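You operate a simulated robot arm through the tools that you are given. There is no shell and no other tool. Be economical: measure what you need, move in short steps, check, and stop when the job is done.

You run a simulated two-armed robot. Do the job below in one go: nothing can be reset, and whatever is moved stays where it is left.

## Task
Count the grey cylinders on the end of the long counter, then put as many of the white cards from the end of the long counter on the counter top with the dye bottles. Take the carton marked "gloves" from the top of the desk and put it on the top of the sampling bench. The order is free. Set down upright: white card, carton.

Only the result counts: the job must be done as asked and must still hold three seconds after the hand-in. Knocking over, shifting, dropping, spilling or breaking anything else fails it.

## Robot
Two 6-joint arms with two-finger parallel grippers on one trunk, on a base that drives. Base frame: it is fixed to the floor where the robot stands at the start and does not move with it; the origin is under the middle of the robot, x ahead of it, y to its left, z up; the surface under the hand at the start is at about z = 900. Readings come in mm, rad, newtons and seconds.
The left shoulder is at the start at [50, 170, 1305], the right one opposite. Each reaches about 1092 mm from its shoulder. Places, roughly: counter top with the dye bottles [900, 1400, 900]; glove carton, teal carton [-2750, -5000, 750]; top of the sampling bench [-4400, -3200, 900]. Payload 1.57 kg a hand.
The TCP of each hand is the grasp point between the finger pads, 30 mm short of the fingertips. In the tool frame z runs along the fingers and y along their closing line. The gripper opens to 80 mm. The fingers are 17 mm wide and 12 mm thick; the gripper's body (40 by 82 mm) begins 80 mm behind the TCP.
Orientation is that of the tool frame in the base frame, as a unit quaternion [w, x, y, z]. With the fingers straight down and closing along the base's y, the tool's x points along the base's -x, its y along +y and its z along -z.

## Interface
- The arms move only by the tool send_rows. It takes "left_targets", "right_targets" or both (then of equal length, played together; a hand with none holds still); each is a list of rows, each an object of numbers (a shift or turn left out is 0, a gripper value left out holds the last): "x", "y", "z": the shift along the tool's x, y, z in units of 20 mm (1.0 is 20 mm); "ax", "ay", "az": the turn, a rotation vector about the tool's x, y, z in units of 8 degrees (1.0 is 8 degrees); "claw": the finger opening in mm, from 0 to 80. In form: [{"x": .., "y": .., "z": .., "ax": .., "ay": .., "az": .., "claw": ..}, ...]. A call has 1 to 12 rows; each row shifts and turns the commanded pose from where the row before left it, along the tool's axes as they then stand. A call with a number of a shift or a turn outside -1 to 1 is refused whole. Rows are played at 5 a second. More than 50 mm and 0.15 rad between two rows, or a gripper value outside its range, and nothing of the call is played. Where a pose cannot be reached the arm comes as near as it can. A force on the tool above 40 N (or 10 N above the force at the start of the call, whichever is more), or a blocked arm, ends the call early, and 0.2 s more pass. The fingers move at their own pace (about 72 mm/s each) and stop on an object; they squeeze with about 34 N. The grip force told is the motor's: it shows also when the fingers shut on nothing. Time passes only in rows, and 0.2 s behind the last, so rows that do not move let the fingers close. It gives the time, the measured TCP pose, the force on the tool (base axes), the opening and the grip force at its end, in the units of the frame above (readings bear some noise), with the torque about the TCP (base axes, N m) and any sound that the robot's microphone picked up.
- Cameras (640 x 400 px; columns grow to the right, rows downward): "scene" is now at [30.2, -19.4, 1871.1]; the picture's right is [-0.26, -0.97, 0.00], its down [-0.77, 0.21, -0.61] and it looks along [0.59, -0.16, -0.79] (base axes); focal length 260 px, centre (320, 200). "left" rides on the left gripper at [72, 7, -122] in its tool frame; the picture's right is [-0.09, 1.00, 0.00], its down [-0.84, -0.08, -0.54] and it looks along [-0.54, -0.05, 0.84] (tool axes); focal length 238 px, centre (320, 200). "right" rides on the right gripper at [72, -7, -122] in its tool frame; the picture's right is [0.09, 1.00, 0.00], its down [-0.84, 0.08, -0.54] and it looks along [-0.54, 0.05, 0.84] (tool axes); focal length 238 px, centre (320, 200). There is no depth. A picture from a camera that has moved, and an enlarged one, comes with that camera's place and axes in the base frame and with its lens.
- snapshot(camera): a new picture of that camera. No time passes.
- raise_lower(by): slides the trunk up (or, below 0, down) by that many mm; the arms and the scene camera ride with it, the base frame stays. It gives what a move gives, with no picture.
- base_move(legs): drives the robot by 1 to 6 legs, each [ahead, left, turn to the left] in mm, mm and rad, along the robot's own axes; the way and the turn of a leg run together, so that a leg with both is an arc; at most 1500 mm and 3.142 rad a leg. The arms and the cameras ride along, it lands a little off, and it stops where it bumps. It gives what a move gives.
- head_to(pan, tilt): turns the head with the scene camera to pan (to the left, within 1.501 rad either way) and tilt (down, from -0.506 to 1.204), counted from straight ahead of the robot. It gives what a move gives.
- inspect(camera, box): a new picture of the part [left, top, right, bottom] of that camera's present view, enlarged. No time passes.
- job_done(): hands the job in; it is judged then, once.

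Go step by step. Nothing tells you exact positions but the pictures and the camera data: compare them with the known pose of the tool, close in by small moves and look again before you grip or let go. The budget is 165 turns and 122 pictures, counting those below and the enlarged ones. Unless the task says otherwise, let go and move clear before handing in, and close with one line.

The tools are called after ">>>" as a command line: name --argument value ..., lists and objects as JSON in quotes. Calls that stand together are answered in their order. send_rows: Moves the arms, as the interface text tells. Its arguments: {"type":"object","properties":{"left_targets":{"type":"array"},"right_targets":{"type":"array"}},"required":[]} The other tools are called the same way: raise_lower (by) slides the trunk up or down; base_move (legs) drives the base; head_to (pan, tilt) turns the head that bears the scene camera; snapshot (camera) takes a picture; inspect (camera, box) takes an enlarged picture of a part of a camera's view; job_done () hands the job in.

At the start:

```text
t: 0.0
left_ee_pos: [724.4, 142.5, 1194.9]
left_orientation: [0.001, -0.001, 1.0, 0.0]
left_contact_force: [-1.0, 0.1, 0.2]
left_wrist_torque: [0.0, -0.01, -0.05]
left_grip_width: 79.9
left_finger_force: 0.2
right_ee_pos: [657.0, -430.9, 1194.1]
right_orientation: [0.001, 0.0, 1.0, 0.0]
right_contact_force: [-0.4, -0.4, -0.4]
right_wrist_torque: [-0.01, -0.01, -0.02]
right_grip_width: 79.9
right_finger_force: 0.0
trunk travel left (down, up): [-920.0, 50.0]
robot x, y, heading: [2.0, -1.3, -0.002]
head pan, tilt: [-0.262, 0.916]
```

scene: 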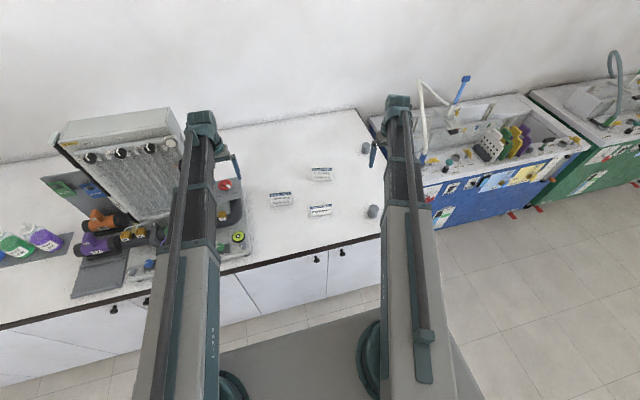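
right: 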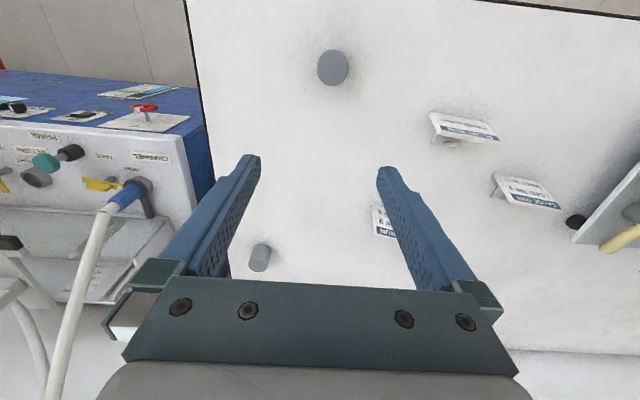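
left: 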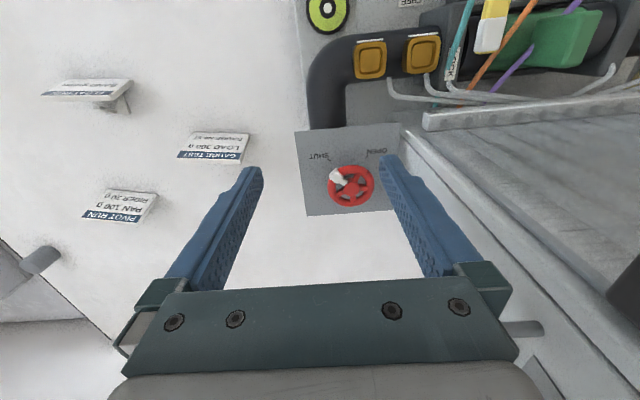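

I see three white cards on small stands and at least two grey cylinders on the end of the counter; the arm may hide others. I look closer first.

>>> inspect --camera "scene" --box '[220, 100, 420, 260]'

>>> inspect --camera "right" --box '[180, 0, 640, 290]'

>>> head_to --pan 0.6 --tilt 0.7

>>> snapshot --camera "scene"

```text
2.50 times, centred on (320, 180) of scene
camera zoom: at [30.2, -19.4, 1871.1], right [-0.26, -0.97, 0.0], down [-0.77, 0.21, -0.61], along [0.59, -0.16, -0.79], focal length 650 px, centre (320, 250)
```

zoom: 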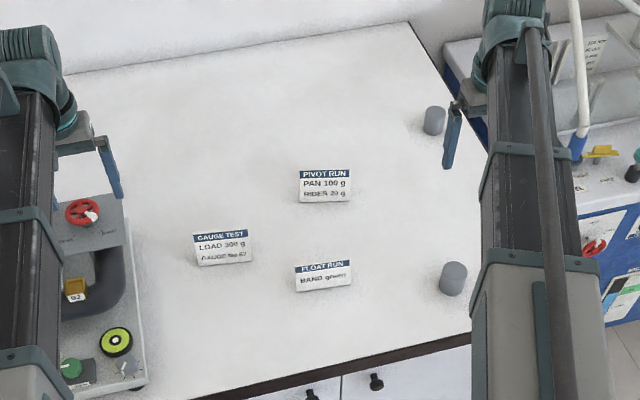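

```text
1.38 times, centred on (410, 145) of right
camera zoom: at [587.1, -437.3, 1316.7], right [-0.09, 1.0, 0.0], down [0.84, 0.08, 0.54], along [0.54, 0.05, -0.84], focal length 329 px, centre (196, 276)
```

zoom: 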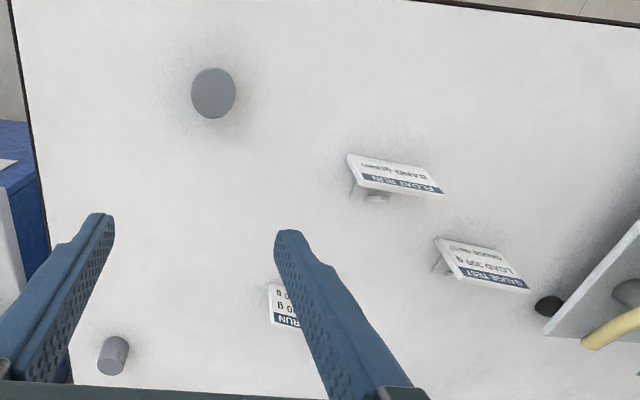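

```text
t: 1.2
left_ee_pos: [725.4, 142.5, 1194.6]
left_orientation: [0.001, -0.001, 1.0, 0.0]
left_contact_force: [-0.5, -0.6, -0.9]
left_wrist_torque: [0.02, -0.01, -0.01]
left_grip_width: 80.1
left_finger_force: 0.0
right_ee_pos: [658.1, -430.7, 1195.6]
right_orientation: [-0.001, 0.0, 1.0, 0.0]
right_contact_force: [-0.4, 0.1, 0.3]
right_wrist_torque: [0.01, -0.03, 0.0]
right_grip_width: 80.0
right_finger_force: 0.1
trunk travel left (down, up): [-920.0, 50.0]
robot x, y, heading: [-0.7, -1.1, 0.003]
head pan, tilt: [0.6, 0.7]
```

```text
116 pictures are left
camera scene: at [28.2, 47.9, 1888.3], right [0.56, -0.83, 0.0], down [-0.53, -0.36, -0.76], along [0.63, 0.43, -0.64], focal length 260 px, centre (320, 200)
```

scene: 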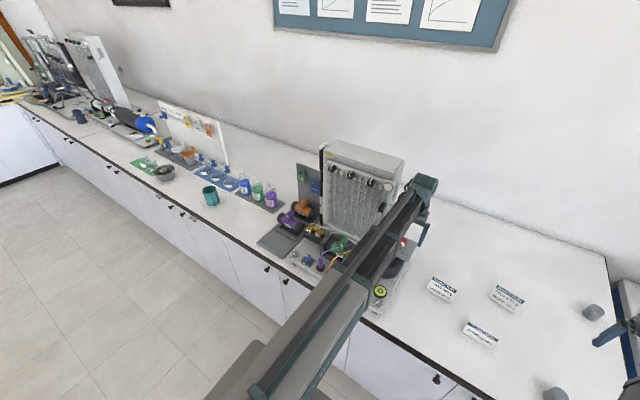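

Two grey cylinders are visible so far, so two cards; estimated cards: GAUGE (794,-37), FLOAT (681,-203), PIVOT (892,-264). I bring the left hand over GAUGE and the right hand over FLOAT at height for a closer look.

>>> send_rows --left_targets '[{"y": -0.9, "x": -0.35}, {"y": -0.9, "x": -0.35}, {"y": -0.9, "x": -0.35}, {"y": -0.9, "x": -0.35}, {"y": -0.9, "x": -0.35}, {"y": -0.9, "x": -0.35}, {"y": -0.9, "x": -0.35}, {"y": -0.9, "x": -0.35}, {"y": -0.9, "x": -0.35}, {"y": -0.9, "x": -0.35}]'

>>> send_rows --left_targets '[{"az": 0.9375}, {"az": 0.9375}, {"az": 0.9375}, {"az": 0.9375}, {"az": 0.9375}, {"az": 0.9375}, {"az": 0.9375}, {"az": 0.9375}, {"az": 0.9375}, {"az": 0.9375}, {"az": 0.9375}, {"az": 0.9375}]'

>>> snapshot --camera "left"

>>> snapshot --camera "right"

```text
t: 3.4
left_ee_pos: [796.1, -37.4, 1195.1]
left_orientation: [0.0, 0.0, 1.0, 0.0]
left_contact_force: [-0.3, -0.2, 0.3]
left_wrist_torque: [-0.01, 0.02, -0.01]
left_grip_width: 79.9
left_finger_force: 0.1
right_ee_pos: [657.5, -430.4, 1194.7]
right_orientation: [0.001, 0.0, 1.0, 0.0]
right_contact_force: [-0.3, -0.3, -0.1]
right_wrist_torque: [-0.04, 0.01, 0.0]
right_grip_width: 80.2
right_finger_force: 0.0
trunk travel left (down, up): [-920.0, 50.0]
robot x, y, heading: [0.7, 1.6, 0.005]
head pan, tilt: [0.6, 0.7]
```

```text
t: 6.0
left_ee_pos: [794.3, -36.0, 1195.9]
left_orientation: [0.0, 0.707, 0.707, 0.0]
left_contact_force: [0.2, -0.1, -1.4]
left_wrist_torque: [0.05, 0.0, -0.01]
left_grip_width: 80.1
left_finger_force: 0.1
right_ee_pos: [657.3, -431.0, 1193.4]
right_orientation: [0.001, 0.0, 1.0, 0.0]
right_contact_force: [-0.9, 0.6, -0.2]
right_wrist_torque: [0.02, 0.0, 0.02]
right_grip_width: 79.9
right_finger_force: 0.0
trunk travel left (down, up): [-920.0, 50.0]
robot x, y, heading: [1.4, -0.8, 0.001]
head pan, tilt: [0.6, 0.7]
```

```text
115 pictures are left
camera left: at [799.8, 34.7, 1317.4], right [1.0, -0.09, 0.0], down [-0.08, -0.84, 0.54], along [-0.05, -0.54, -0.84], focal length 238 px, centre (320, 200)
```

left: 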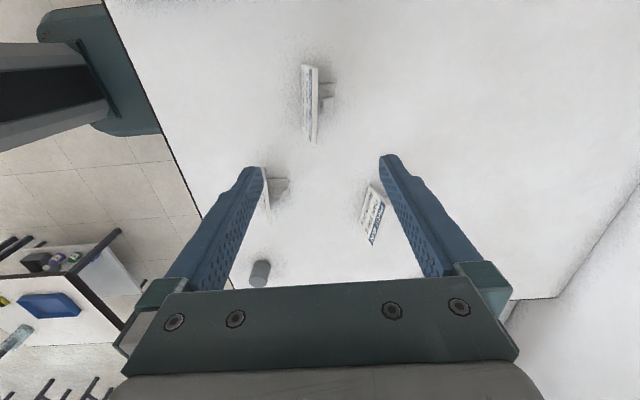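

```text
114 pictures are left
camera right: at [587.1, -437.3, 1316.7], right [-0.09, 1.0, 0.0], down [0.84, 0.08, 0.54], along [0.54, 0.05, -0.84], focal length 238 px, centre (320, 200)
```

right: 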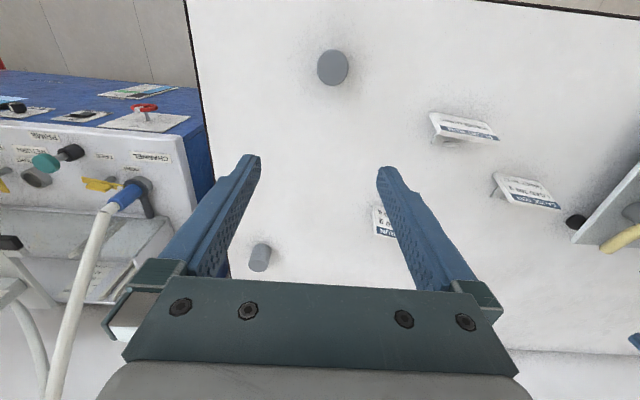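

>>> inspect --camera "left" --box '[230, 40, 430, 260]'

>>> inspect --camera "right" --box '[400, 80, 580, 230]'

```text
1.82 times, centred on (330, 150) of left
camera zoom: at [799.8, 34.7, 1317.4], right [1.0, -0.09, 0.0], down [-0.08, -0.84, 0.54], along [-0.05, -0.54, -0.84], focal length 433 px, centre (302, 291)
```

zoom: 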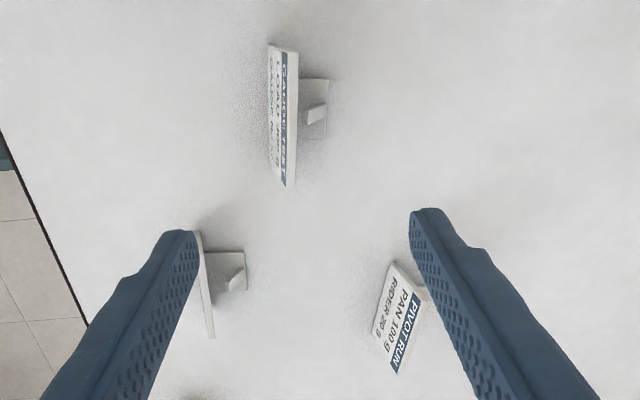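

```text
2.67 times, centred on (490, 155) of right
camera zoom: at [587.1, -437.3, 1316.7], right [-0.09, 1.0, 0.0], down [0.84, 0.08, 0.54], along [0.54, 0.05, -0.84], focal length 636 px, centre (-133, 320)
```

zoom: 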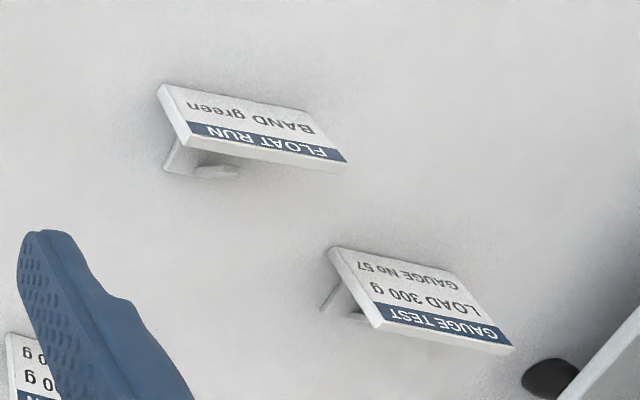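

>>> send_rows --left_targets '[{"x": 1, "z": 1, "y": -0.4}, {"x": 1, "z": 1, "y": -0.4}, {"x": 1, "z": 1}, {"x": 1, "z": 1}, {"z": 1}, {"z": 1}, {"z": 1}]'

>>> inspect --camera "left" --box '[210, 0, 430, 250]'

```text
t: 7.6
left_ee_pos: [779.1, 42.8, 1194.7]
left_orientation: [0.0, 0.707, 0.707, -0.001]
left_contact_force: [-0.2, -0.1, 0.0]
left_wrist_torque: [0.01, 0.03, -0.03]
left_grip_width: 79.9
left_finger_force: 0.1
left hand out of reach, approached as far as the arm can: row 1, 2, 3, 4, 5, 6, 7
right_ee_pos: [657.8, -430.2, 1195.1]
right_orientation: [0.0, 0.0, 1.0, 0.0]
right_contact_force: [0.6, -0.3, 0.0]
right_wrist_torque: [0.03, 0.0, 0.01]
right_grip_width: 79.8
right_finger_force: 0.1
trunk travel left (down, up): [-920.0, 50.0]
robot x, y, heading: [-0.3, 1.5, -0.005]
head pan, tilt: [0.6, 0.7]
```

```text
1.60 times, centred on (320, 125) of left
camera zoom: at [784.4, 113.9, 1317.4], right [1.0, -0.09, 0.0], down [-0.08, -0.84, 0.54], along [-0.05, -0.54, -0.84], focal length 381 px, centre (320, 320)
```

zoom: 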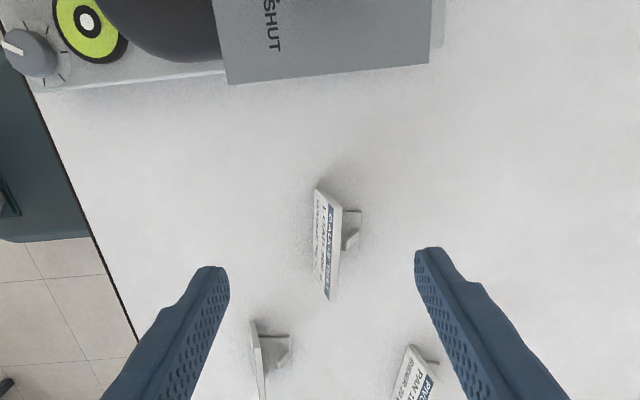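

The arm cannot go lower from this shoulder height, so I lower the trunk instead.

>>> raise_lower --by -120

>>> snapshot --camera "left"

>>> snapshot --camera "right"

```text
t: 9.1
left_ee_pos: [779.1, 42.1, 1076.2]
left_orientation: [0.001, 0.707, 0.707, -0.001]
left_contact_force: [-0.1, 0.6, -0.7]
left_wrist_torque: [-0.03, 0.04, 0.02]
left_grip_width: 80.2
left_finger_force: 0.0
right_ee_pos: [658.0, -430.3, 1076.0]
right_orientation: [0.0, 0.0, 1.0, 0.001]
right_contact_force: [-0.8, -0.1, 0.1]
right_wrist_torque: [0.01, 0.0, -0.01]
right_grip_width: 79.6
right_finger_force: 0.1
trunk travel left (down, up): [-800.0, 170.0]
robot x, y, heading: [0.8, -0.8, 0.001]
head pan, tilt: [0.6, 0.7]
```

```text
110 pictures are left
camera left: at [784.2, 113.9, 1197.5], right [1.0, -0.09, 0.0], down [-0.08, -0.84, 0.54], along [-0.05, -0.54, -0.84], focal length 238 px, centre (320, 200)
```

left: 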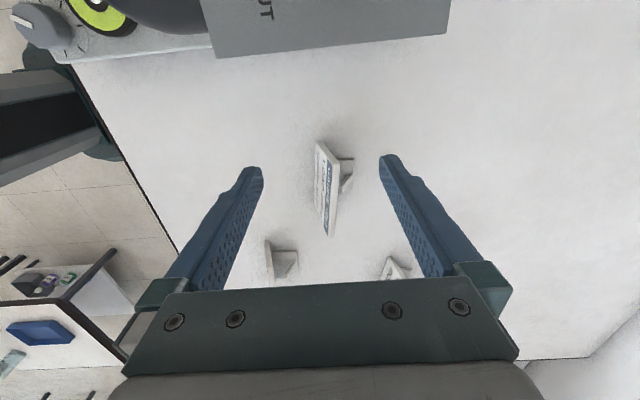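

```text
109 pictures are left
camera right: at [587.0, -437.3, 1196.8], right [-0.09, 1.0, 0.0], down [0.84, 0.08, 0.54], along [0.54, 0.05, -0.84], focal length 238 px, centre (320, 200)
```

right: 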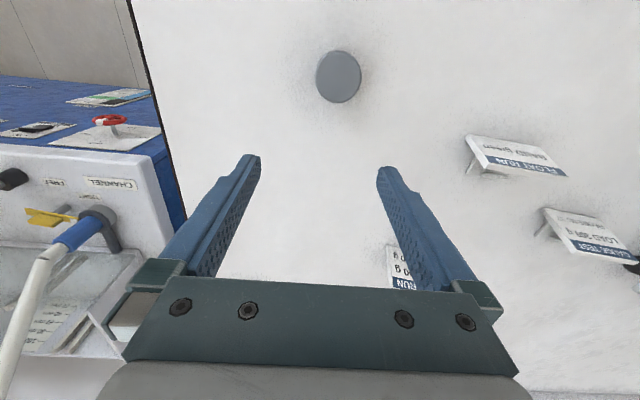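

>>> send_rows --left_targets '[{"z": 1}, {"z": 0.5}]'

>>> inspect --camera "left" --box '[220, 110, 420, 270]'

```text
t: 9.7
left_ee_pos: [779.6, 41.7, 1074.2]
left_orientation: [0.001, 0.707, 0.707, 0.001]
left_contact_force: [0.8, 0.4, -0.1]
left_wrist_torque: [0.0, 0.0, -0.02]
left_grip_width: 79.9
left_finger_force: 0.0
left hand out of reach, approached as far as the arm can: row 1, 2
right_ee_pos: [658.7, -429.9, 1074.7]
right_orientation: [0.001, 0.0, 1.0, 0.0]
right_contact_force: [0.3, 0.7, 0.2]
right_wrist_torque: [0.0, -0.01, 0.03]
right_grip_width: 80.4
right_finger_force: 0.0
trunk travel left (down, up): [-800.0, 170.0]
robot x, y, heading: [-0.1, -2.2, 0.003]
head pan, tilt: [0.6, 0.7]
```

```text
2.50 times, centred on (320, 190) of left
camera zoom: at [784.4, 113.8, 1197.4], right [1.0, -0.09, 0.0], down [-0.08, -0.84, 0.54], along [-0.05, -0.54, -0.84], focal length 596 px, centre (320, 225)
```

zoom: 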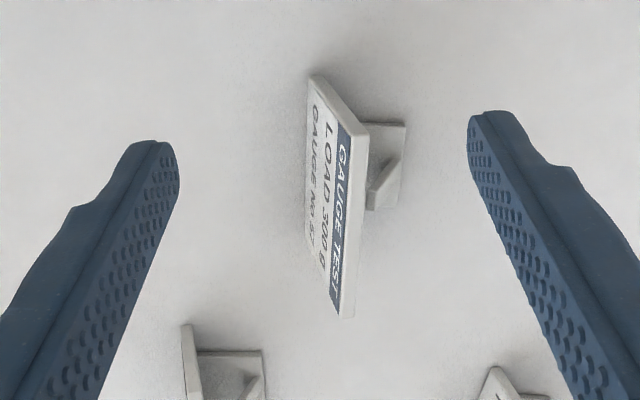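

I now take each card as a plate about 100 wide, 70 tall, leaning back ~16°, with a small foot behind. I align the left hand with GAUGE, and bring the right hand over FLOAT.

>>> send_rows --left_targets '[{"az": 0.44}, {"az": 0.44}, {"ax": 0.5}, {"ax": 0.5}, {"ax": 0.5}, {"ax": 0.5}, {"x": -1}, {"x": -1}, {"x": -1}, {"x": -1}, {}, {}]' --right_targets '[{"y": 1, "x": -0.1}, {"y": 1, "x": -0.1}, {"y": 1, "x": -0.1}, {"y": 1, "x": -0.1}, {"y": 1, "x": -0.1}, {"y": 1, "x": -0.1}, {"y": 1, "x": -0.1}, {"y": 1, "x": -0.1}, {"y": 1, "x": -0.1}, {"y": 1, "x": -0.1}, {"y": 0.6}, {}]'

>>> send_rows --right_targets '[{"az": -0.8875}, {"az": -0.8875}, {"az": -0.8875}, {"az": -0.8875}, {"az": -0.8875}, {"az": -0.8875}, {"az": -0.8875}, {"az": -0.8875}, {"az": -0.8875}, {"az": -0.8875}, {"az": -0.8875}, {"az": -0.8875}]'

>>> snapshot --camera "left"

>>> snapshot --camera "right"

```text
t: 12.3
left_ee_pos: [767.1, -37.4, 1083.4]
left_orientation: [-0.104, 0.742, 0.656, -0.092]
left_contact_force: [0.0, -0.6, -0.1]
left_wrist_torque: [-0.01, -0.04, 0.0]
left_grip_width: 80.1
left_finger_force: 0.1
left hand out of reach, approached as far as the arm can: row 5, 6
right_ee_pos: [676.2, -217.2, 1074.6]
right_orientation: [0.001, 0.0, 1.0, 0.0]
right_contact_force: [0.5, 0.5, -0.3]
right_wrist_torque: [-0.01, -0.01, -0.03]
right_grip_width: 80.1
right_finger_force: 0.1
trunk travel left (down, up): [-800.0, 170.0]
robot x, y, heading: [-1.4, -2.0, -0.001]
head pan, tilt: [0.6, 0.7]
```

```text
t: 14.9
left_ee_pos: [767.5, -37.4, 1084.1]
left_orientation: [-0.103, 0.742, 0.656, -0.092]
left_contact_force: [-0.2, 0.6, -0.7]
left_wrist_torque: [-0.02, 0.0, -0.01]
left_grip_width: 80.0
left_finger_force: 0.1
right_ee_pos: [677.4, -219.0, 1075.6]
right_orientation: [0.0, -0.678, 0.735, 0.0]
right_contact_force: [-0.3, -0.1, 0.5]
right_wrist_torque: [-0.01, 0.02, 0.02]
right_grip_width: 79.9
right_finger_force: 0.2
trunk travel left (down, up): [-800.0, 170.0]
robot x, y, heading: [0.6, -1.7, 0.001]
head pan, tilt: [0.6, 0.7]
```

```text
107 pictures are left
camera left: at [815.3, 29.7, 1199.3], right [0.94, -0.21, -0.28], down [-0.03, -0.84, 0.54], along [-0.34, -0.5, -0.79], focal length 238 px, centre (320, 200)
```

left: 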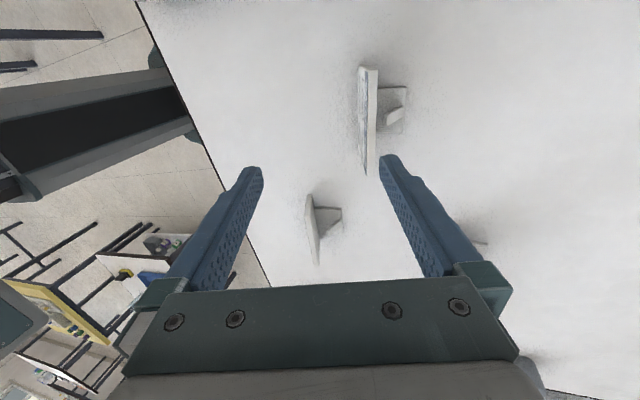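

```text
106 pictures are left
camera right: at [679.8, -290.7, 1196.7], right [-1.0, -0.01, 0.0], down [-0.01, 0.84, 0.54], along [-0.01, 0.54, -0.84], focal length 238 px, centre (320, 200)
```

right: 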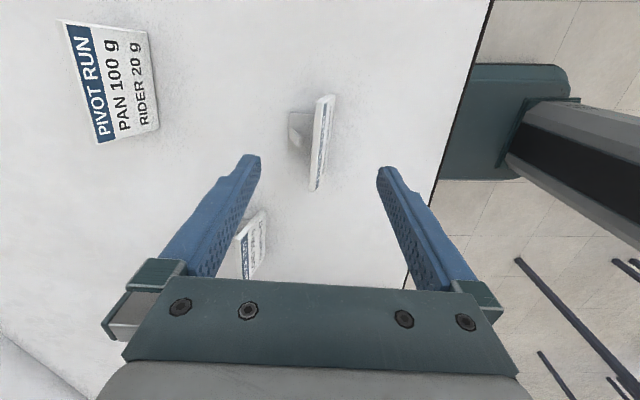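

>>> inspect --camera "left" --box '[300, 50, 440, 190]'

>>> inspect --camera "right" --box '[240, 80, 400, 210]'

```text
2.86 times, centred on (370, 120) of left
camera zoom: at [815.3, 29.7, 1199.3], right [0.94, -0.21, -0.28], down [-0.03, -0.84, 0.54], along [-0.34, -0.5, -0.79], focal length 681 px, centre (177, 429)
```

zoom: 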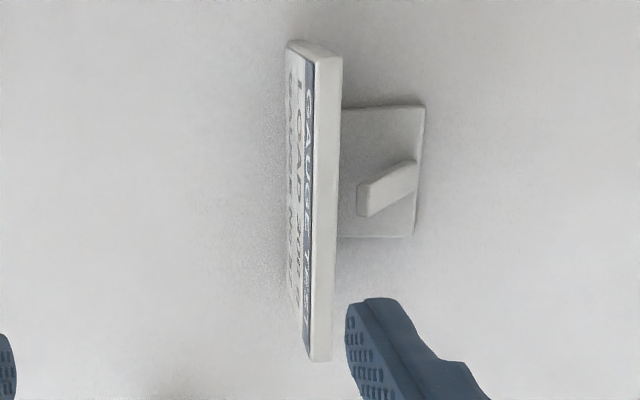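

```text
3.08 times, centred on (320, 145) of right
camera zoom: at [679.8, -290.7, 1196.7], right [-1.0, -0.01, 0.0], down [-0.01, 0.84, 0.54], along [-0.01, 0.54, -0.84], focal length 733 px, centre (320, 369)
```

zoom: 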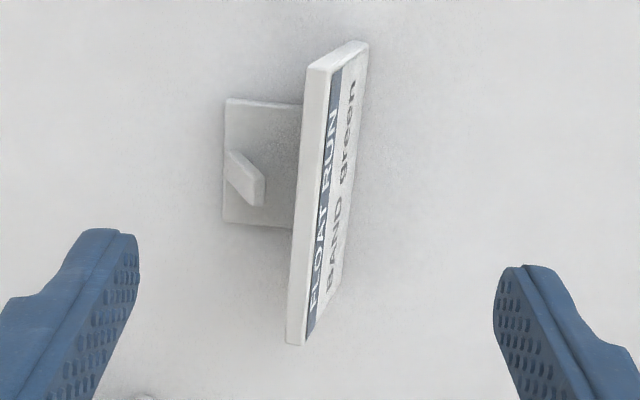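

The card's top edges resolve to about z=966 and the left tool is well aligned with GAUGE. I raise both hands relative to the shoulders, tilt the right hand, then lower the trunk.

>>> send_rows --left_targets '[{"z": -0.7}, {"z": -0.7}, {"z": -0.7}, {"z": -0.7}, {"z": -0.7}, {}, {}, {}, {}, {}]' --right_targets '[{"z": -0.7}, {"z": -0.7}, {"z": -0.7}, {"z": -0.7}, {"z": -0.7}, {"ax": -0.5}, {"ax": -0.5}, {"ax": -0.5}, {"ax": -0.5}, {}]'

>>> raise_lower --by -130

>>> snapshot --camera "left"

>>> snapshot --camera "right"

```text
t: 17.1
left_ee_pos: [778.7, -37.7, 1083.9]
left_orientation: [-0.105, 0.742, 0.656, -0.092]
left_contact_force: [0.3, -0.1, -0.5]
left_wrist_torque: [-0.01, -0.04, -0.01]
left_grip_width: 79.8
left_finger_force: 0.1
left hand out of reach, approached as far as the arm can: row 1, 2, 3, 4, 5
right_ee_pos: [678.2, -216.8, 1083.3]
right_orientation: [-0.095, -0.67, 0.729, 0.103]
right_contact_force: [-0.1, -0.4, 0.3]
right_wrist_torque: [0.01, 0.01, 0.01]
right_grip_width: 80.0
right_finger_force: 0.0
right hand out of reach, approached as far as the arm can: row 1, 2, 3, 4, 5, 8, 9
trunk travel left (down, up): [-800.0, 170.0]
robot x, y, heading: [-0.7, 2.1, -0.003]
head pan, tilt: [0.6, 0.7]
```

```text
t: 18.6
left_ee_pos: [779.5, -38.8, 954.0]
left_orientation: [-0.104, 0.742, 0.656, -0.092]
left_contact_force: [0.1, 0.0, -0.4]
left_wrist_torque: [-0.02, 0.01, 0.01]
left_grip_width: 79.8
left_finger_force: 0.0
right_ee_pos: [678.0, -217.0, 953.9]
right_orientation: [-0.094, -0.67, 0.729, 0.102]
right_contact_force: [-0.2, 0.4, -0.2]
right_wrist_torque: [0.02, 0.0, 0.02]
right_grip_width: 80.0
right_finger_force: 0.1
trunk travel left (down, up): [-670.0, 300.0]
robot x, y, heading: [0.9, -1.7, -0.001]
head pan, tilt: [0.6, 0.7]
```

```text
103 pictures are left
camera left: at [826.6, 28.0, 1069.5], right [0.94, -0.21, -0.27], down [-0.03, -0.84, 0.54], along [-0.34, -0.5, -0.79], focal length 238 px, centre (320, 200)
```

left: 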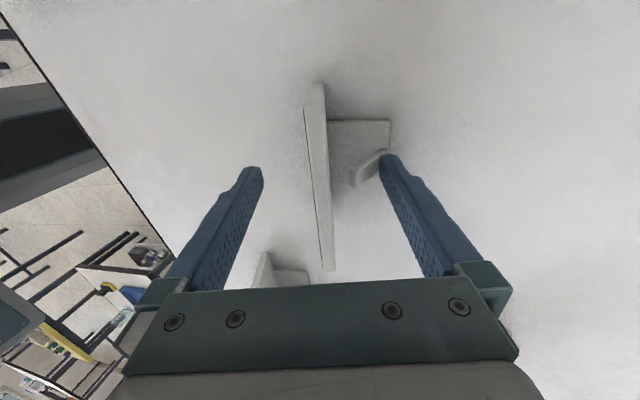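

```text
102 pictures are left
camera right: at [713.3, -292.2, 1068.8], right [-0.96, -0.01, 0.27], down [0.14, 0.83, 0.54], along [-0.23, 0.56, -0.79], focal length 238 px, centre (320, 200)
```

right: 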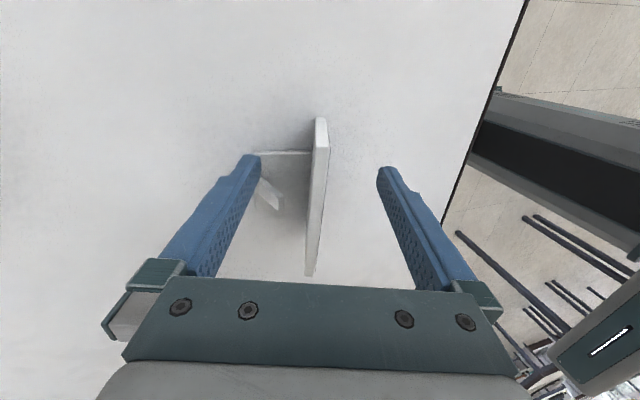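

>>> inspect --camera "left" --box '[240, 70, 440, 290]'

>>> inspect --camera "right" --box '[220, 90, 420, 290]'

```text
1.82 times, centred on (340, 180) of left
camera zoom: at [826.6, 28.0, 1069.5], right [0.94, -0.21, -0.27], down [-0.03, -0.84, 0.54], along [-0.34, -0.5, -0.79], focal length 433 px, centre (284, 236)
```

zoom: 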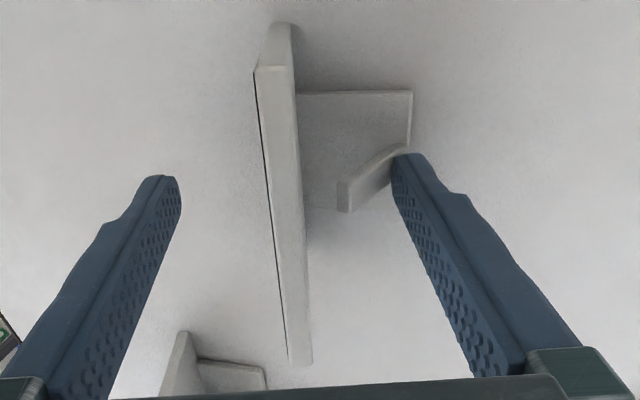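

```text
2.00 times, centred on (320, 190) of right
camera zoom: at [713.3, -292.2, 1068.8], right [-0.96, -0.01, 0.27], down [0.14, 0.83, 0.54], along [-0.23, 0.56, -0.79], focal length 477 px, centre (320, 220)
```

zoom: 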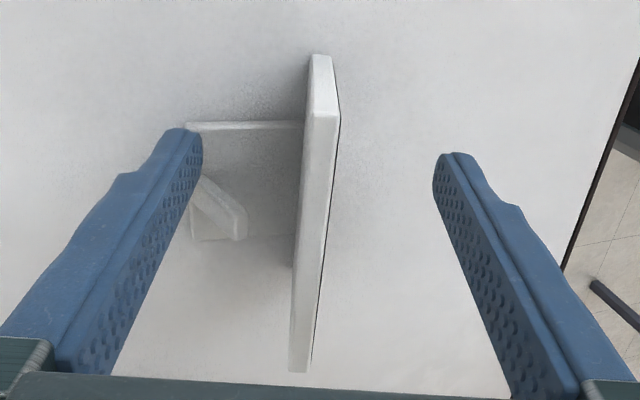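

Both plates lie centred between the fingers and parallel to them; only the left hand must shift sideways to keep off the rear lug. I raise a bit, shift, and lower again.

>>> raise_lower --by 30

>>> send_rows --left_targets '[{"x": 0.5, "y": 0.1}, {"x": 0.5}, {}]' --right_targets '[{"y": -0.1}, {}, {}]'

>>> raise_lower --by -30

>>> inspect --camera "left" --box '[240, 70, 440, 290]'

>>> inspect --camera "right" --box '[220, 90, 420, 290]'

```text
t: 19.4
left_ee_pos: [779.6, -38.7, 983.1]
left_orientation: [-0.104, 0.741, 0.656, -0.092]
left_contact_force: [-0.1, -0.2, -0.9]
left_wrist_torque: [0.02, 0.0, 0.04]
left_grip_width: 79.9
left_finger_force: 0.1
right_ee_pos: [678.5, -217.7, 983.4]
right_orientation: [-0.094, -0.67, 0.729, 0.102]
right_contact_force: [-0.4, -0.1, 0.5]
right_wrist_torque: [-0.01, -0.01, -0.01]
right_grip_width: 80.0
right_finger_force: 0.1
trunk travel left (down, up): [-700.0, 270.0]
robot x, y, heading: [0.3, 0.2, -0.003]
head pan, tilt: [0.6, 0.7]
```

```text
t: 20.2
left_ee_pos: [783.6, -18.5, 982.9]
left_orientation: [-0.104, 0.742, 0.656, -0.092]
left_contact_force: [-0.3, -0.3, -0.6]
left_wrist_torque: [0.0, -0.02, 0.0]
left_grip_width: 79.9
left_finger_force: 0.0
right_ee_pos: [680.8, -217.1, 982.3]
right_orientation: [-0.094, -0.671, 0.728, 0.102]
right_contact_force: [-0.3, 0.3, 0.1]
right_wrist_torque: [0.01, -0.01, -0.03]
right_grip_width: 80.0
right_finger_force: 0.1
trunk travel left (down, up): [-700.0, 270.0]
robot x, y, heading: [-0.5, 2.0, 0.002]
head pan, tilt: [0.6, 0.7]
```

```text
t: 20.9
left_ee_pos: [782.9, -19.9, 954.3]
left_orientation: [-0.104, 0.742, 0.656, -0.092]
left_contact_force: [-0.5, -0.2, 0.2]
left_wrist_torque: [0.01, -0.03, 0.03]
left_grip_width: 79.9
left_finger_force: 0.1
right_ee_pos: [680.6, -218.5, 954.2]
right_orientation: [-0.094, -0.671, 0.729, 0.103]
right_contact_force: [0.2, -0.7, 0.6]
right_wrist_torque: [0.03, -0.01, 0.04]
right_grip_width: 80.0
right_finger_force: 0.1
trunk travel left (down, up): [-670.0, 300.0]
robot x, y, heading: [-2.6, 2.2, 0.001]
head pan, tilt: [0.6, 0.7]
```

```text
1.82 times, centred on (340, 180) of left
camera zoom: at [831.0, 47.4, 1069.4], right [0.94, -0.21, -0.27], down [-0.03, -0.84, 0.54], along [-0.34, -0.5, -0.79], focal length 433 px, centre (284, 236)
```

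zoom: 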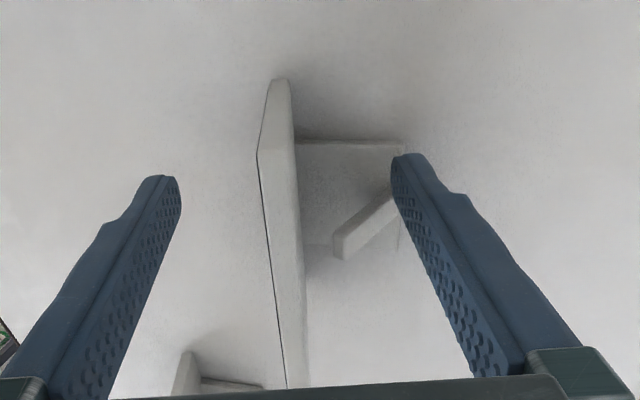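

```text
2.00 times, centred on (320, 190) of right
camera zoom: at [715.0, -292.6, 1068.7], right [-0.96, -0.01, 0.27], down [0.14, 0.83, 0.54], along [-0.23, 0.56, -0.79], focal length 477 px, centre (320, 220)
```

zoom: 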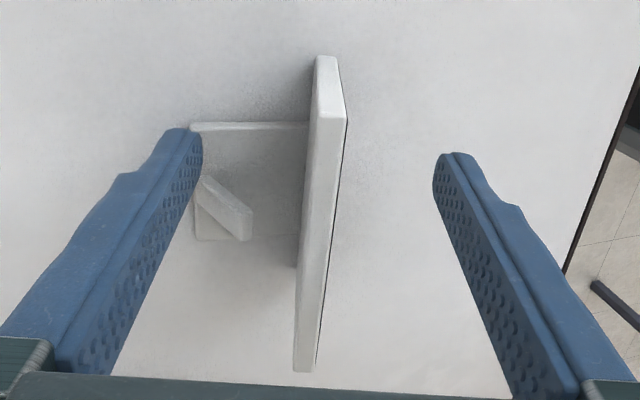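

>>> send_rows --left_targets '[{"claw": 40}, {"claw": 20}, {"claw": 0}, {}, {}, {}]' --right_targets '[{"claw": 40}, {"claw": 20}, {"claw": 0}, {}, {}, {}]'

>>> raise_lower --by 25

>>> snapshot --camera "left"

>>> snapshot --camera "right"

```text
t: 22.4
left_ee_pos: [783.9, -18.7, 953.3]
left_orientation: [-0.104, 0.742, 0.656, -0.091]
left_contact_force: [0.1, 0.6, 0.2]
left_wrist_torque: [0.04, 0.04, 0.01]
left_grip_width: 7.2
left_finger_force: 26.8
right_ee_pos: [680.1, -217.2, 953.2]
right_orientation: [-0.094, -0.67, 0.729, 0.102]
right_contact_force: [1.1, -0.8, 6.4]
right_wrist_torque: [0.05, -0.3, -0.05]
right_grip_width: 7.1
right_finger_force: 26.5
trunk travel left (down, up): [-670.0, 300.0]
robot x, y, heading: [-0.3, 1.9, 0.001]
head pan, tilt: [0.6, 0.7]
```

```text
t: 23.1
left_ee_pos: [784.3, -19.3, 978.5]
left_orientation: [-0.104, 0.741, 0.657, -0.092]
left_contact_force: [-0.3, 0.8, 0.0]
left_wrist_torque: [0.05, 0.02, 0.0]
left_grip_width: 7.2
left_finger_force: 26.6
right_ee_pos: [680.5, -217.8, 977.6]
right_orientation: [-0.094, -0.671, 0.729, 0.102]
right_contact_force: [0.0, -0.4, -1.0]
right_wrist_torque: [-0.03, 0.02, -0.05]
right_grip_width: 7.4
right_finger_force: 27.1
trunk travel left (down, up): [-695.0, 275.0]
robot x, y, heading: [-0.5, 0.6, 0.0]
head pan, tilt: [0.6, 0.7]
```

```text
97 pictures are left
camera left: at [831.3, 47.4, 1094.2], right [0.94, -0.21, -0.27], down [-0.03, -0.84, 0.54], along [-0.34, -0.5, -0.79], focal length 238 px, centre (320, 200)
```

left: 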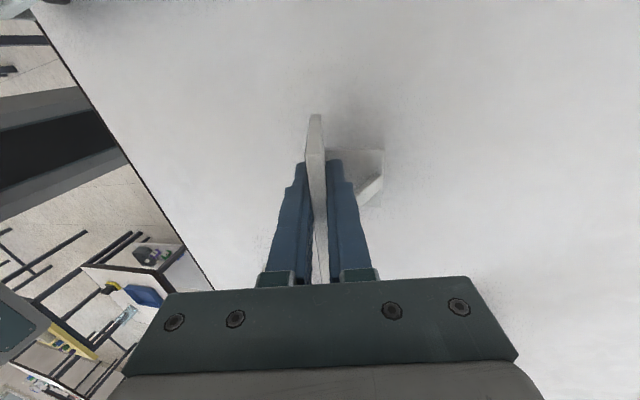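

```text
96 pictures are left
camera right: at [715.4, -292.6, 1093.5], right [-0.96, -0.01, 0.27], down [0.14, 0.83, 0.54], along [-0.23, 0.56, -0.79], focal length 238 px, centre (320, 200)
```

right: 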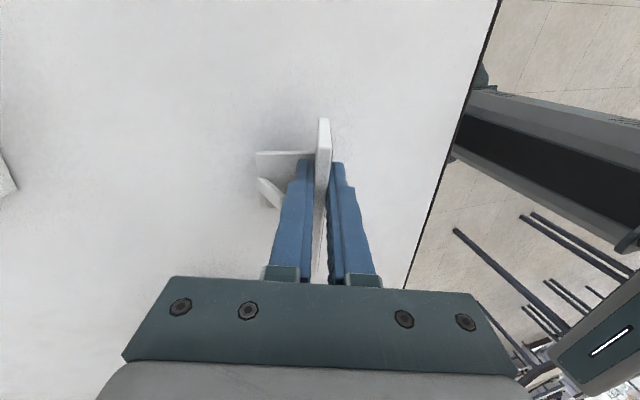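

Both cards are held. I raise the trunk and look around for the count and for free space near the dye bottles.

>>> raise_lower --by 240

>>> head_to --pan -0.5 --tilt 0.8

>>> snapshot --camera "scene"

>>> head_to --pan 1.0 --tilt 0.7

>>> snapshot --camera "scene"

```text
t: 25.6
left_ee_pos: [783.0, -18.8, 1219.0]
left_orientation: [-0.104, 0.742, 0.656, -0.092]
left_contact_force: [-0.1, -1.0, 0.2]
left_wrist_torque: [0.0, 0.01, -0.05]
left_grip_width: 7.5
left_finger_force: 26.5
right_ee_pos: [680.1, -218.4, 1219.1]
right_orientation: [-0.095, -0.671, 0.729, 0.102]
right_contact_force: [-0.2, 0.4, -0.1]
right_wrist_torque: [0.01, 0.0, 0.01]
right_grip_width: 7.0
right_finger_force: 26.2
trunk travel left (down, up): [-935.0, 35.0]
robot x, y, heading: [0.5, 3.6, 0.0]
head pan, tilt: [0.6, 0.7]
```

```text
t: 26.9
left_ee_pos: [783.8, -18.8, 1219.3]
left_orientation: [-0.105, 0.741, 0.656, -0.092]
left_contact_force: [-0.4, -0.2, -0.3]
left_wrist_torque: [-0.02, 0.01, 0.01]
left_grip_width: 7.2
left_finger_force: 26.7
right_ee_pos: [679.7, -217.1, 1217.6]
right_orientation: [-0.094, -0.67, 0.729, 0.103]
right_contact_force: [0.1, 0.2, -0.6]
right_wrist_torque: [-0.01, 0.0, 0.01]
right_grip_width: 7.2
right_finger_force: 26.8
trunk travel left (down, up): [-935.0, 35.0]
robot x, y, heading: [-1.9, 0.5, 0.001]
head pan, tilt: [-0.499, 0.799]
```

```text
95 pictures are left
camera scene: at [29.1, -38.6, 1895.1], right [-0.48, -0.88, 0.0], down [-0.63, 0.34, -0.7], along [0.61, -0.33, -0.72], focal length 260 px, centre (320, 200)
```

scene: 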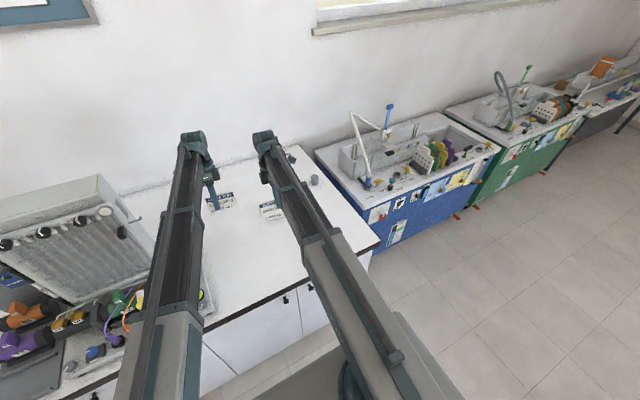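

```text
t: 28.5
left_ee_pos: [782.0, -19.1, 1218.3]
left_orientation: [-0.104, 0.742, 0.656, -0.092]
left_contact_force: [0.1, -0.5, -0.4]
left_wrist_torque: [-0.01, 0.03, 0.0]
left_grip_width: 7.3
left_finger_force: 26.2
right_ee_pos: [680.0, -218.6, 1218.9]
right_orientation: [-0.094, -0.671, 0.729, 0.102]
right_contact_force: [0.8, 0.3, 0.2]
right_wrist_torque: [-0.01, -0.04, 0.01]
right_grip_width: 7.2
right_finger_force: 26.6
trunk travel left (down, up): [-935.0, 35.0]
robot x, y, heading: [-1.2, -1.8, -0.0]
head pan, tilt: [1.0, 0.7]
```

```text
94 pictures are left
camera scene: at [4.2, 71.4, 1903.3], right [0.84, -0.54, 0.0], down [-0.35, -0.54, -0.76], along [0.41, 0.64, -0.64], focal length 260 px, centre (320, 200)
```

scene: 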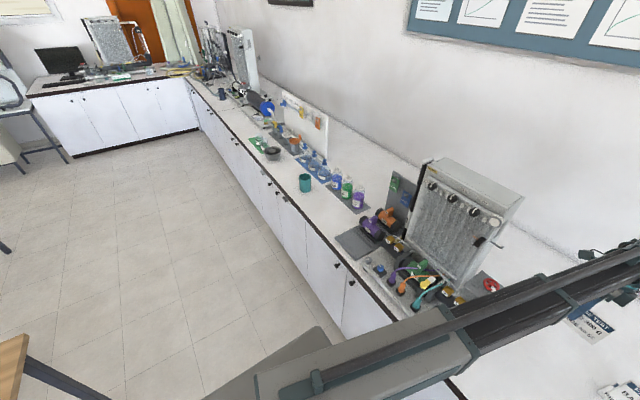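

Two cylinders confirmed, so these two cards suffice. I back off, drive left, and view the free strip in front of the dye bottles.

>>> base_move --legs '[[-260, 0, 0], [0, 1100, 0]]'

>>> head_to --pan 0.0 --tilt 0.75

>>> snapshot --camera "scene"

```text
t: 35.4
left_ee_pos: [529.6, 1037.3, 1217.9]
left_orientation: [-0.104, 0.746, 0.652, -0.091]
left_contact_force: [0.0, 0.8, -0.3]
left_wrist_torque: [0.0, 0.02, 0.02]
left_grip_width: 7.4
left_finger_force: 26.6
right_ee_pos: [424.8, 839.8, 1218.6]
right_orientation: [-0.093, -0.666, 0.733, 0.103]
right_contact_force: [-0.5, 0.0, -0.7]
right_wrist_torque: [0.0, 0.01, 0.01]
right_grip_width: 7.4
right_finger_force: 27.0
trunk travel left (down, up): [-935.0, 35.0]
robot x, y, heading: [-254.7, 1062.5, -0.007]
head pan, tilt: [1.0, 0.7]
```

```text
t: 36.7
left_ee_pos: [529.6, 1035.2, 1218.8]
left_orientation: [-0.105, 0.747, 0.651, -0.091]
left_contact_force: [0.6, 0.1, -0.2]
left_wrist_torque: [0.05, 0.02, 0.0]
left_grip_width: 7.3
left_finger_force: 26.7
right_ee_pos: [424.2, 838.4, 1218.9]
right_orientation: [-0.094, -0.666, 0.733, 0.103]
right_contact_force: [-0.3, 0.5, 0.2]
right_wrist_torque: [-0.03, 0.0, 0.01]
right_grip_width: 7.4
right_finger_force: 26.5
trunk travel left (down, up): [-935.0, 35.0]
robot x, y, heading: [-255.5, 1063.5, -0.01]
head pan, tilt: [0.0, 0.75]
```

```text
93 pictures are left
camera scene: at [-211.9, 1064.6, 1899.1], right [-0.01, -1.0, 0.0], down [-0.68, 0.01, -0.73], along [0.73, -0.01, -0.68], focal length 260 px, centre (320, 200)
```

scene: 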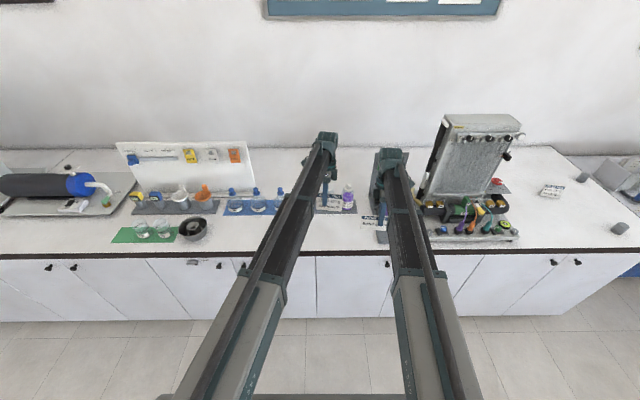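

>>> inspect --camera "scene" --box '[200, 150, 420, 270]'

>>> snapshot --camera "left"

>>> snapshot --camera "right"

```text
2.91 times, centred on (310, 210) of scene
camera zoom: at [-211.9, 1064.6, 1899.1], right [-0.01, -1.0, 0.0], down [-0.68, 0.01, -0.73], along [0.73, -0.01, -0.68], focal length 756 px, centre (349, 171)
```

zoom: 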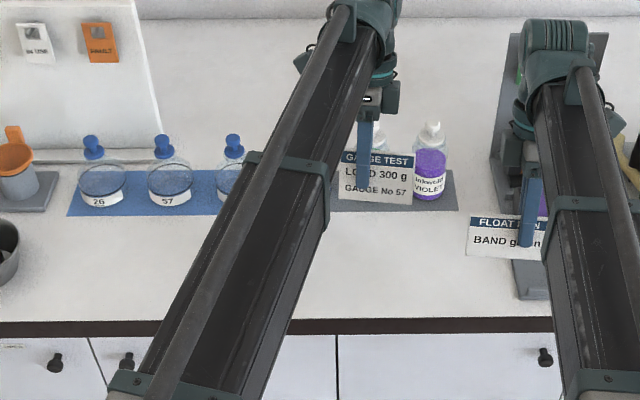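

```text
91 pictures are left
camera left: at [578.8, 1101.9, 1334.3], right [0.94, -0.22, -0.27], down [-0.04, -0.84, 0.54], along [-0.35, -0.5, -0.79], focal length 238 px, centre (320, 200)
```

left: 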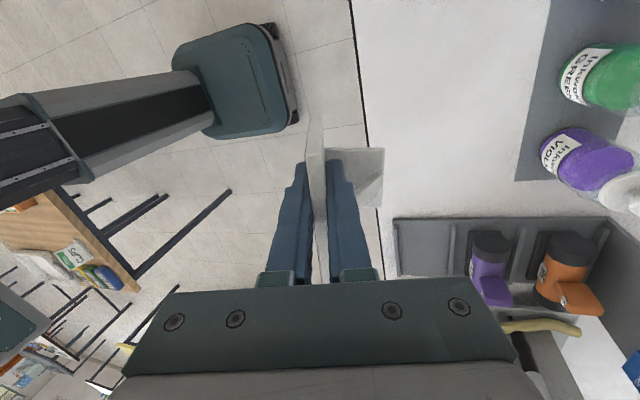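

```text
90 pictures are left
camera right: at [458.6, 763.4, 1333.6], right [-0.96, 0.0, 0.27], down [0.15, 0.83, 0.54], along [-0.23, 0.56, -0.79], focal length 238 px, centre (320, 200)
```

right: 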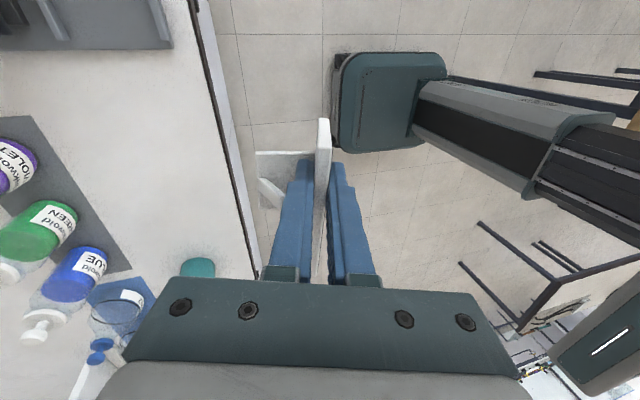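

The free strip (x 513–753, y 772–1178) suits both cards. I drive to put the left hand near (675,1080) and right near (570,880).

>>> base_move --legs '[[145, 43, 0.008]]'

>>> raise_lower --by -200

>>> snapshot --camera "left"

>>> snapshot --camera "right"

>>> inspect --camera "scene" --box '[200, 180, 440, 330]'

```text
t: 38.1
left_ee_pos: [678.3, 1088.7, 1218.2]
left_orientation: [-0.105, 0.743, 0.655, -0.092]
left_contact_force: [-0.3, -0.2, -0.8]
left_wrist_torque: [-0.03, 0.05, -0.02]
left_grip_width: 7.2
left_finger_force: 26.2
right_ee_pos: [574.6, 888.8, 1218.3]
right_orientation: [-0.094, -0.669, 0.73, 0.102]
right_contact_force: [0.9, -0.3, 0.2]
right_wrist_torque: [-0.02, 0.05, 0.0]
right_grip_width: 7.4
right_finger_force: 26.1
trunk travel left (down, up): [-935.0, 35.0]
robot x, y, heading: [-106.4, 1110.9, -0.002]
head pan, tilt: [0.0, 0.75]
```

```text
t: 40.2
left_ee_pos: [676.9, 1087.2, 1017.2]
left_orientation: [-0.105, 0.743, 0.655, -0.092]
left_contact_force: [-0.4, -0.4, -1.2]
left_wrist_torque: [0.0, -0.02, 0.0]
left_grip_width: 7.2
left_finger_force: 26.7
right_ee_pos: [572.8, 888.5, 1017.9]
right_orientation: [-0.094, -0.669, 0.73, 0.103]
right_contact_force: [-0.2, 0.1, -0.4]
right_wrist_torque: [0.0, 0.0, 0.0]
right_grip_width: 7.3
right_finger_force: 26.4
trunk travel left (down, up): [-735.0, 235.0]
robot x, y, heading: [-107.7, 1106.6, -0.004]
head pan, tilt: [0.0, 0.75]
```

```text
89 pictures are left
camera left: at [724.3, 1153.7, 1134.4], right [0.94, -0.21, -0.27], down [-0.03, -0.84, 0.54], along [-0.34, -0.5, -0.79], focal length 238 px, centre (320, 200)
```

left: 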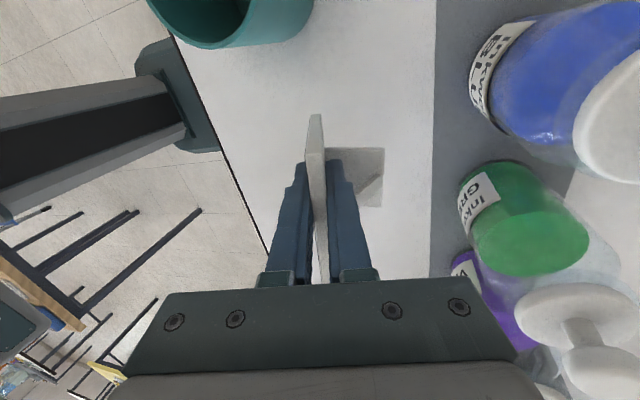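

```text
88 pictures are left
camera right: at [607.7, 813.8, 1133.7], right [-0.96, -0.01, 0.27], down [0.15, 0.83, 0.54], along [-0.23, 0.56, -0.79], focal length 238 px, centre (320, 200)
```

right: 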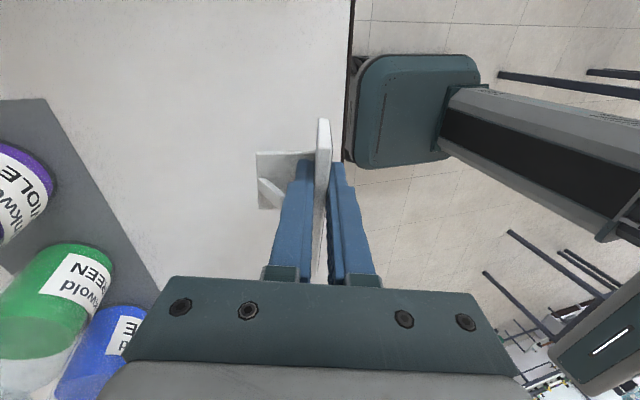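

```text
2.67 times, centred on (320, 255) of scene
camera zoom: at [-66.1, 1107.8, 1699.1], right [0.0, -1.0, 0.0], down [-0.68, 0.0, -0.73], along [0.73, 0.0, -0.68], focal length 693 px, centre (320, 53)
```

zoom: 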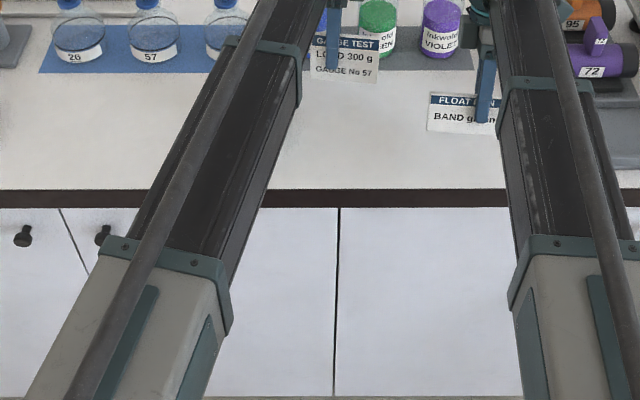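

The left hand is close to the pump bottles, so I draw it back a little before lowering.

>>> send_rows --left_targets '[{"y": -0.6}, {"y": -0.6}, {}]'

>>> snapshot --camera "left"

```text
t: 41.0
left_ee_pos: [654.5, 1088.2, 1018.4]
left_orientation: [-0.104, 0.742, 0.656, -0.091]
left_contact_force: [0.0, 0.1, 0.3]
left_wrist_torque: [-0.02, 0.0, -0.02]
left_grip_width: 7.2
left_finger_force: 26.8
left hand out of reach, approached as far as the arm can: row 1, 2
right_ee_pos: [572.9, 888.2, 1017.8]
right_orientation: [-0.094, -0.669, 0.73, 0.102]
right_contact_force: [0.2, 0.4, -1.1]
right_wrist_torque: [-0.02, 0.01, 0.03]
right_grip_width: 7.2
right_finger_force: 26.6
trunk travel left (down, up): [-735.0, 235.0]
robot x, y, heading: [-108.4, 1106.4, 0.002]
head pan, tilt: [0.0, 0.75]
```

```text
86 pictures are left
camera left: at [702.5, 1155.8, 1134.3], right [0.94, -0.21, -0.28], down [-0.03, -0.84, 0.54], along [-0.34, -0.5, -0.79], focal length 238 px, centre (320, 200)
```

left: 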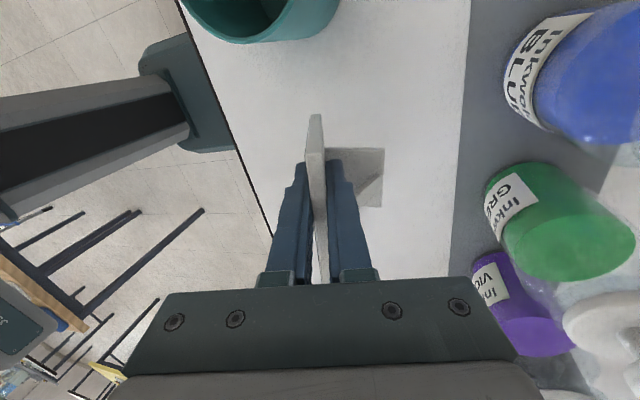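

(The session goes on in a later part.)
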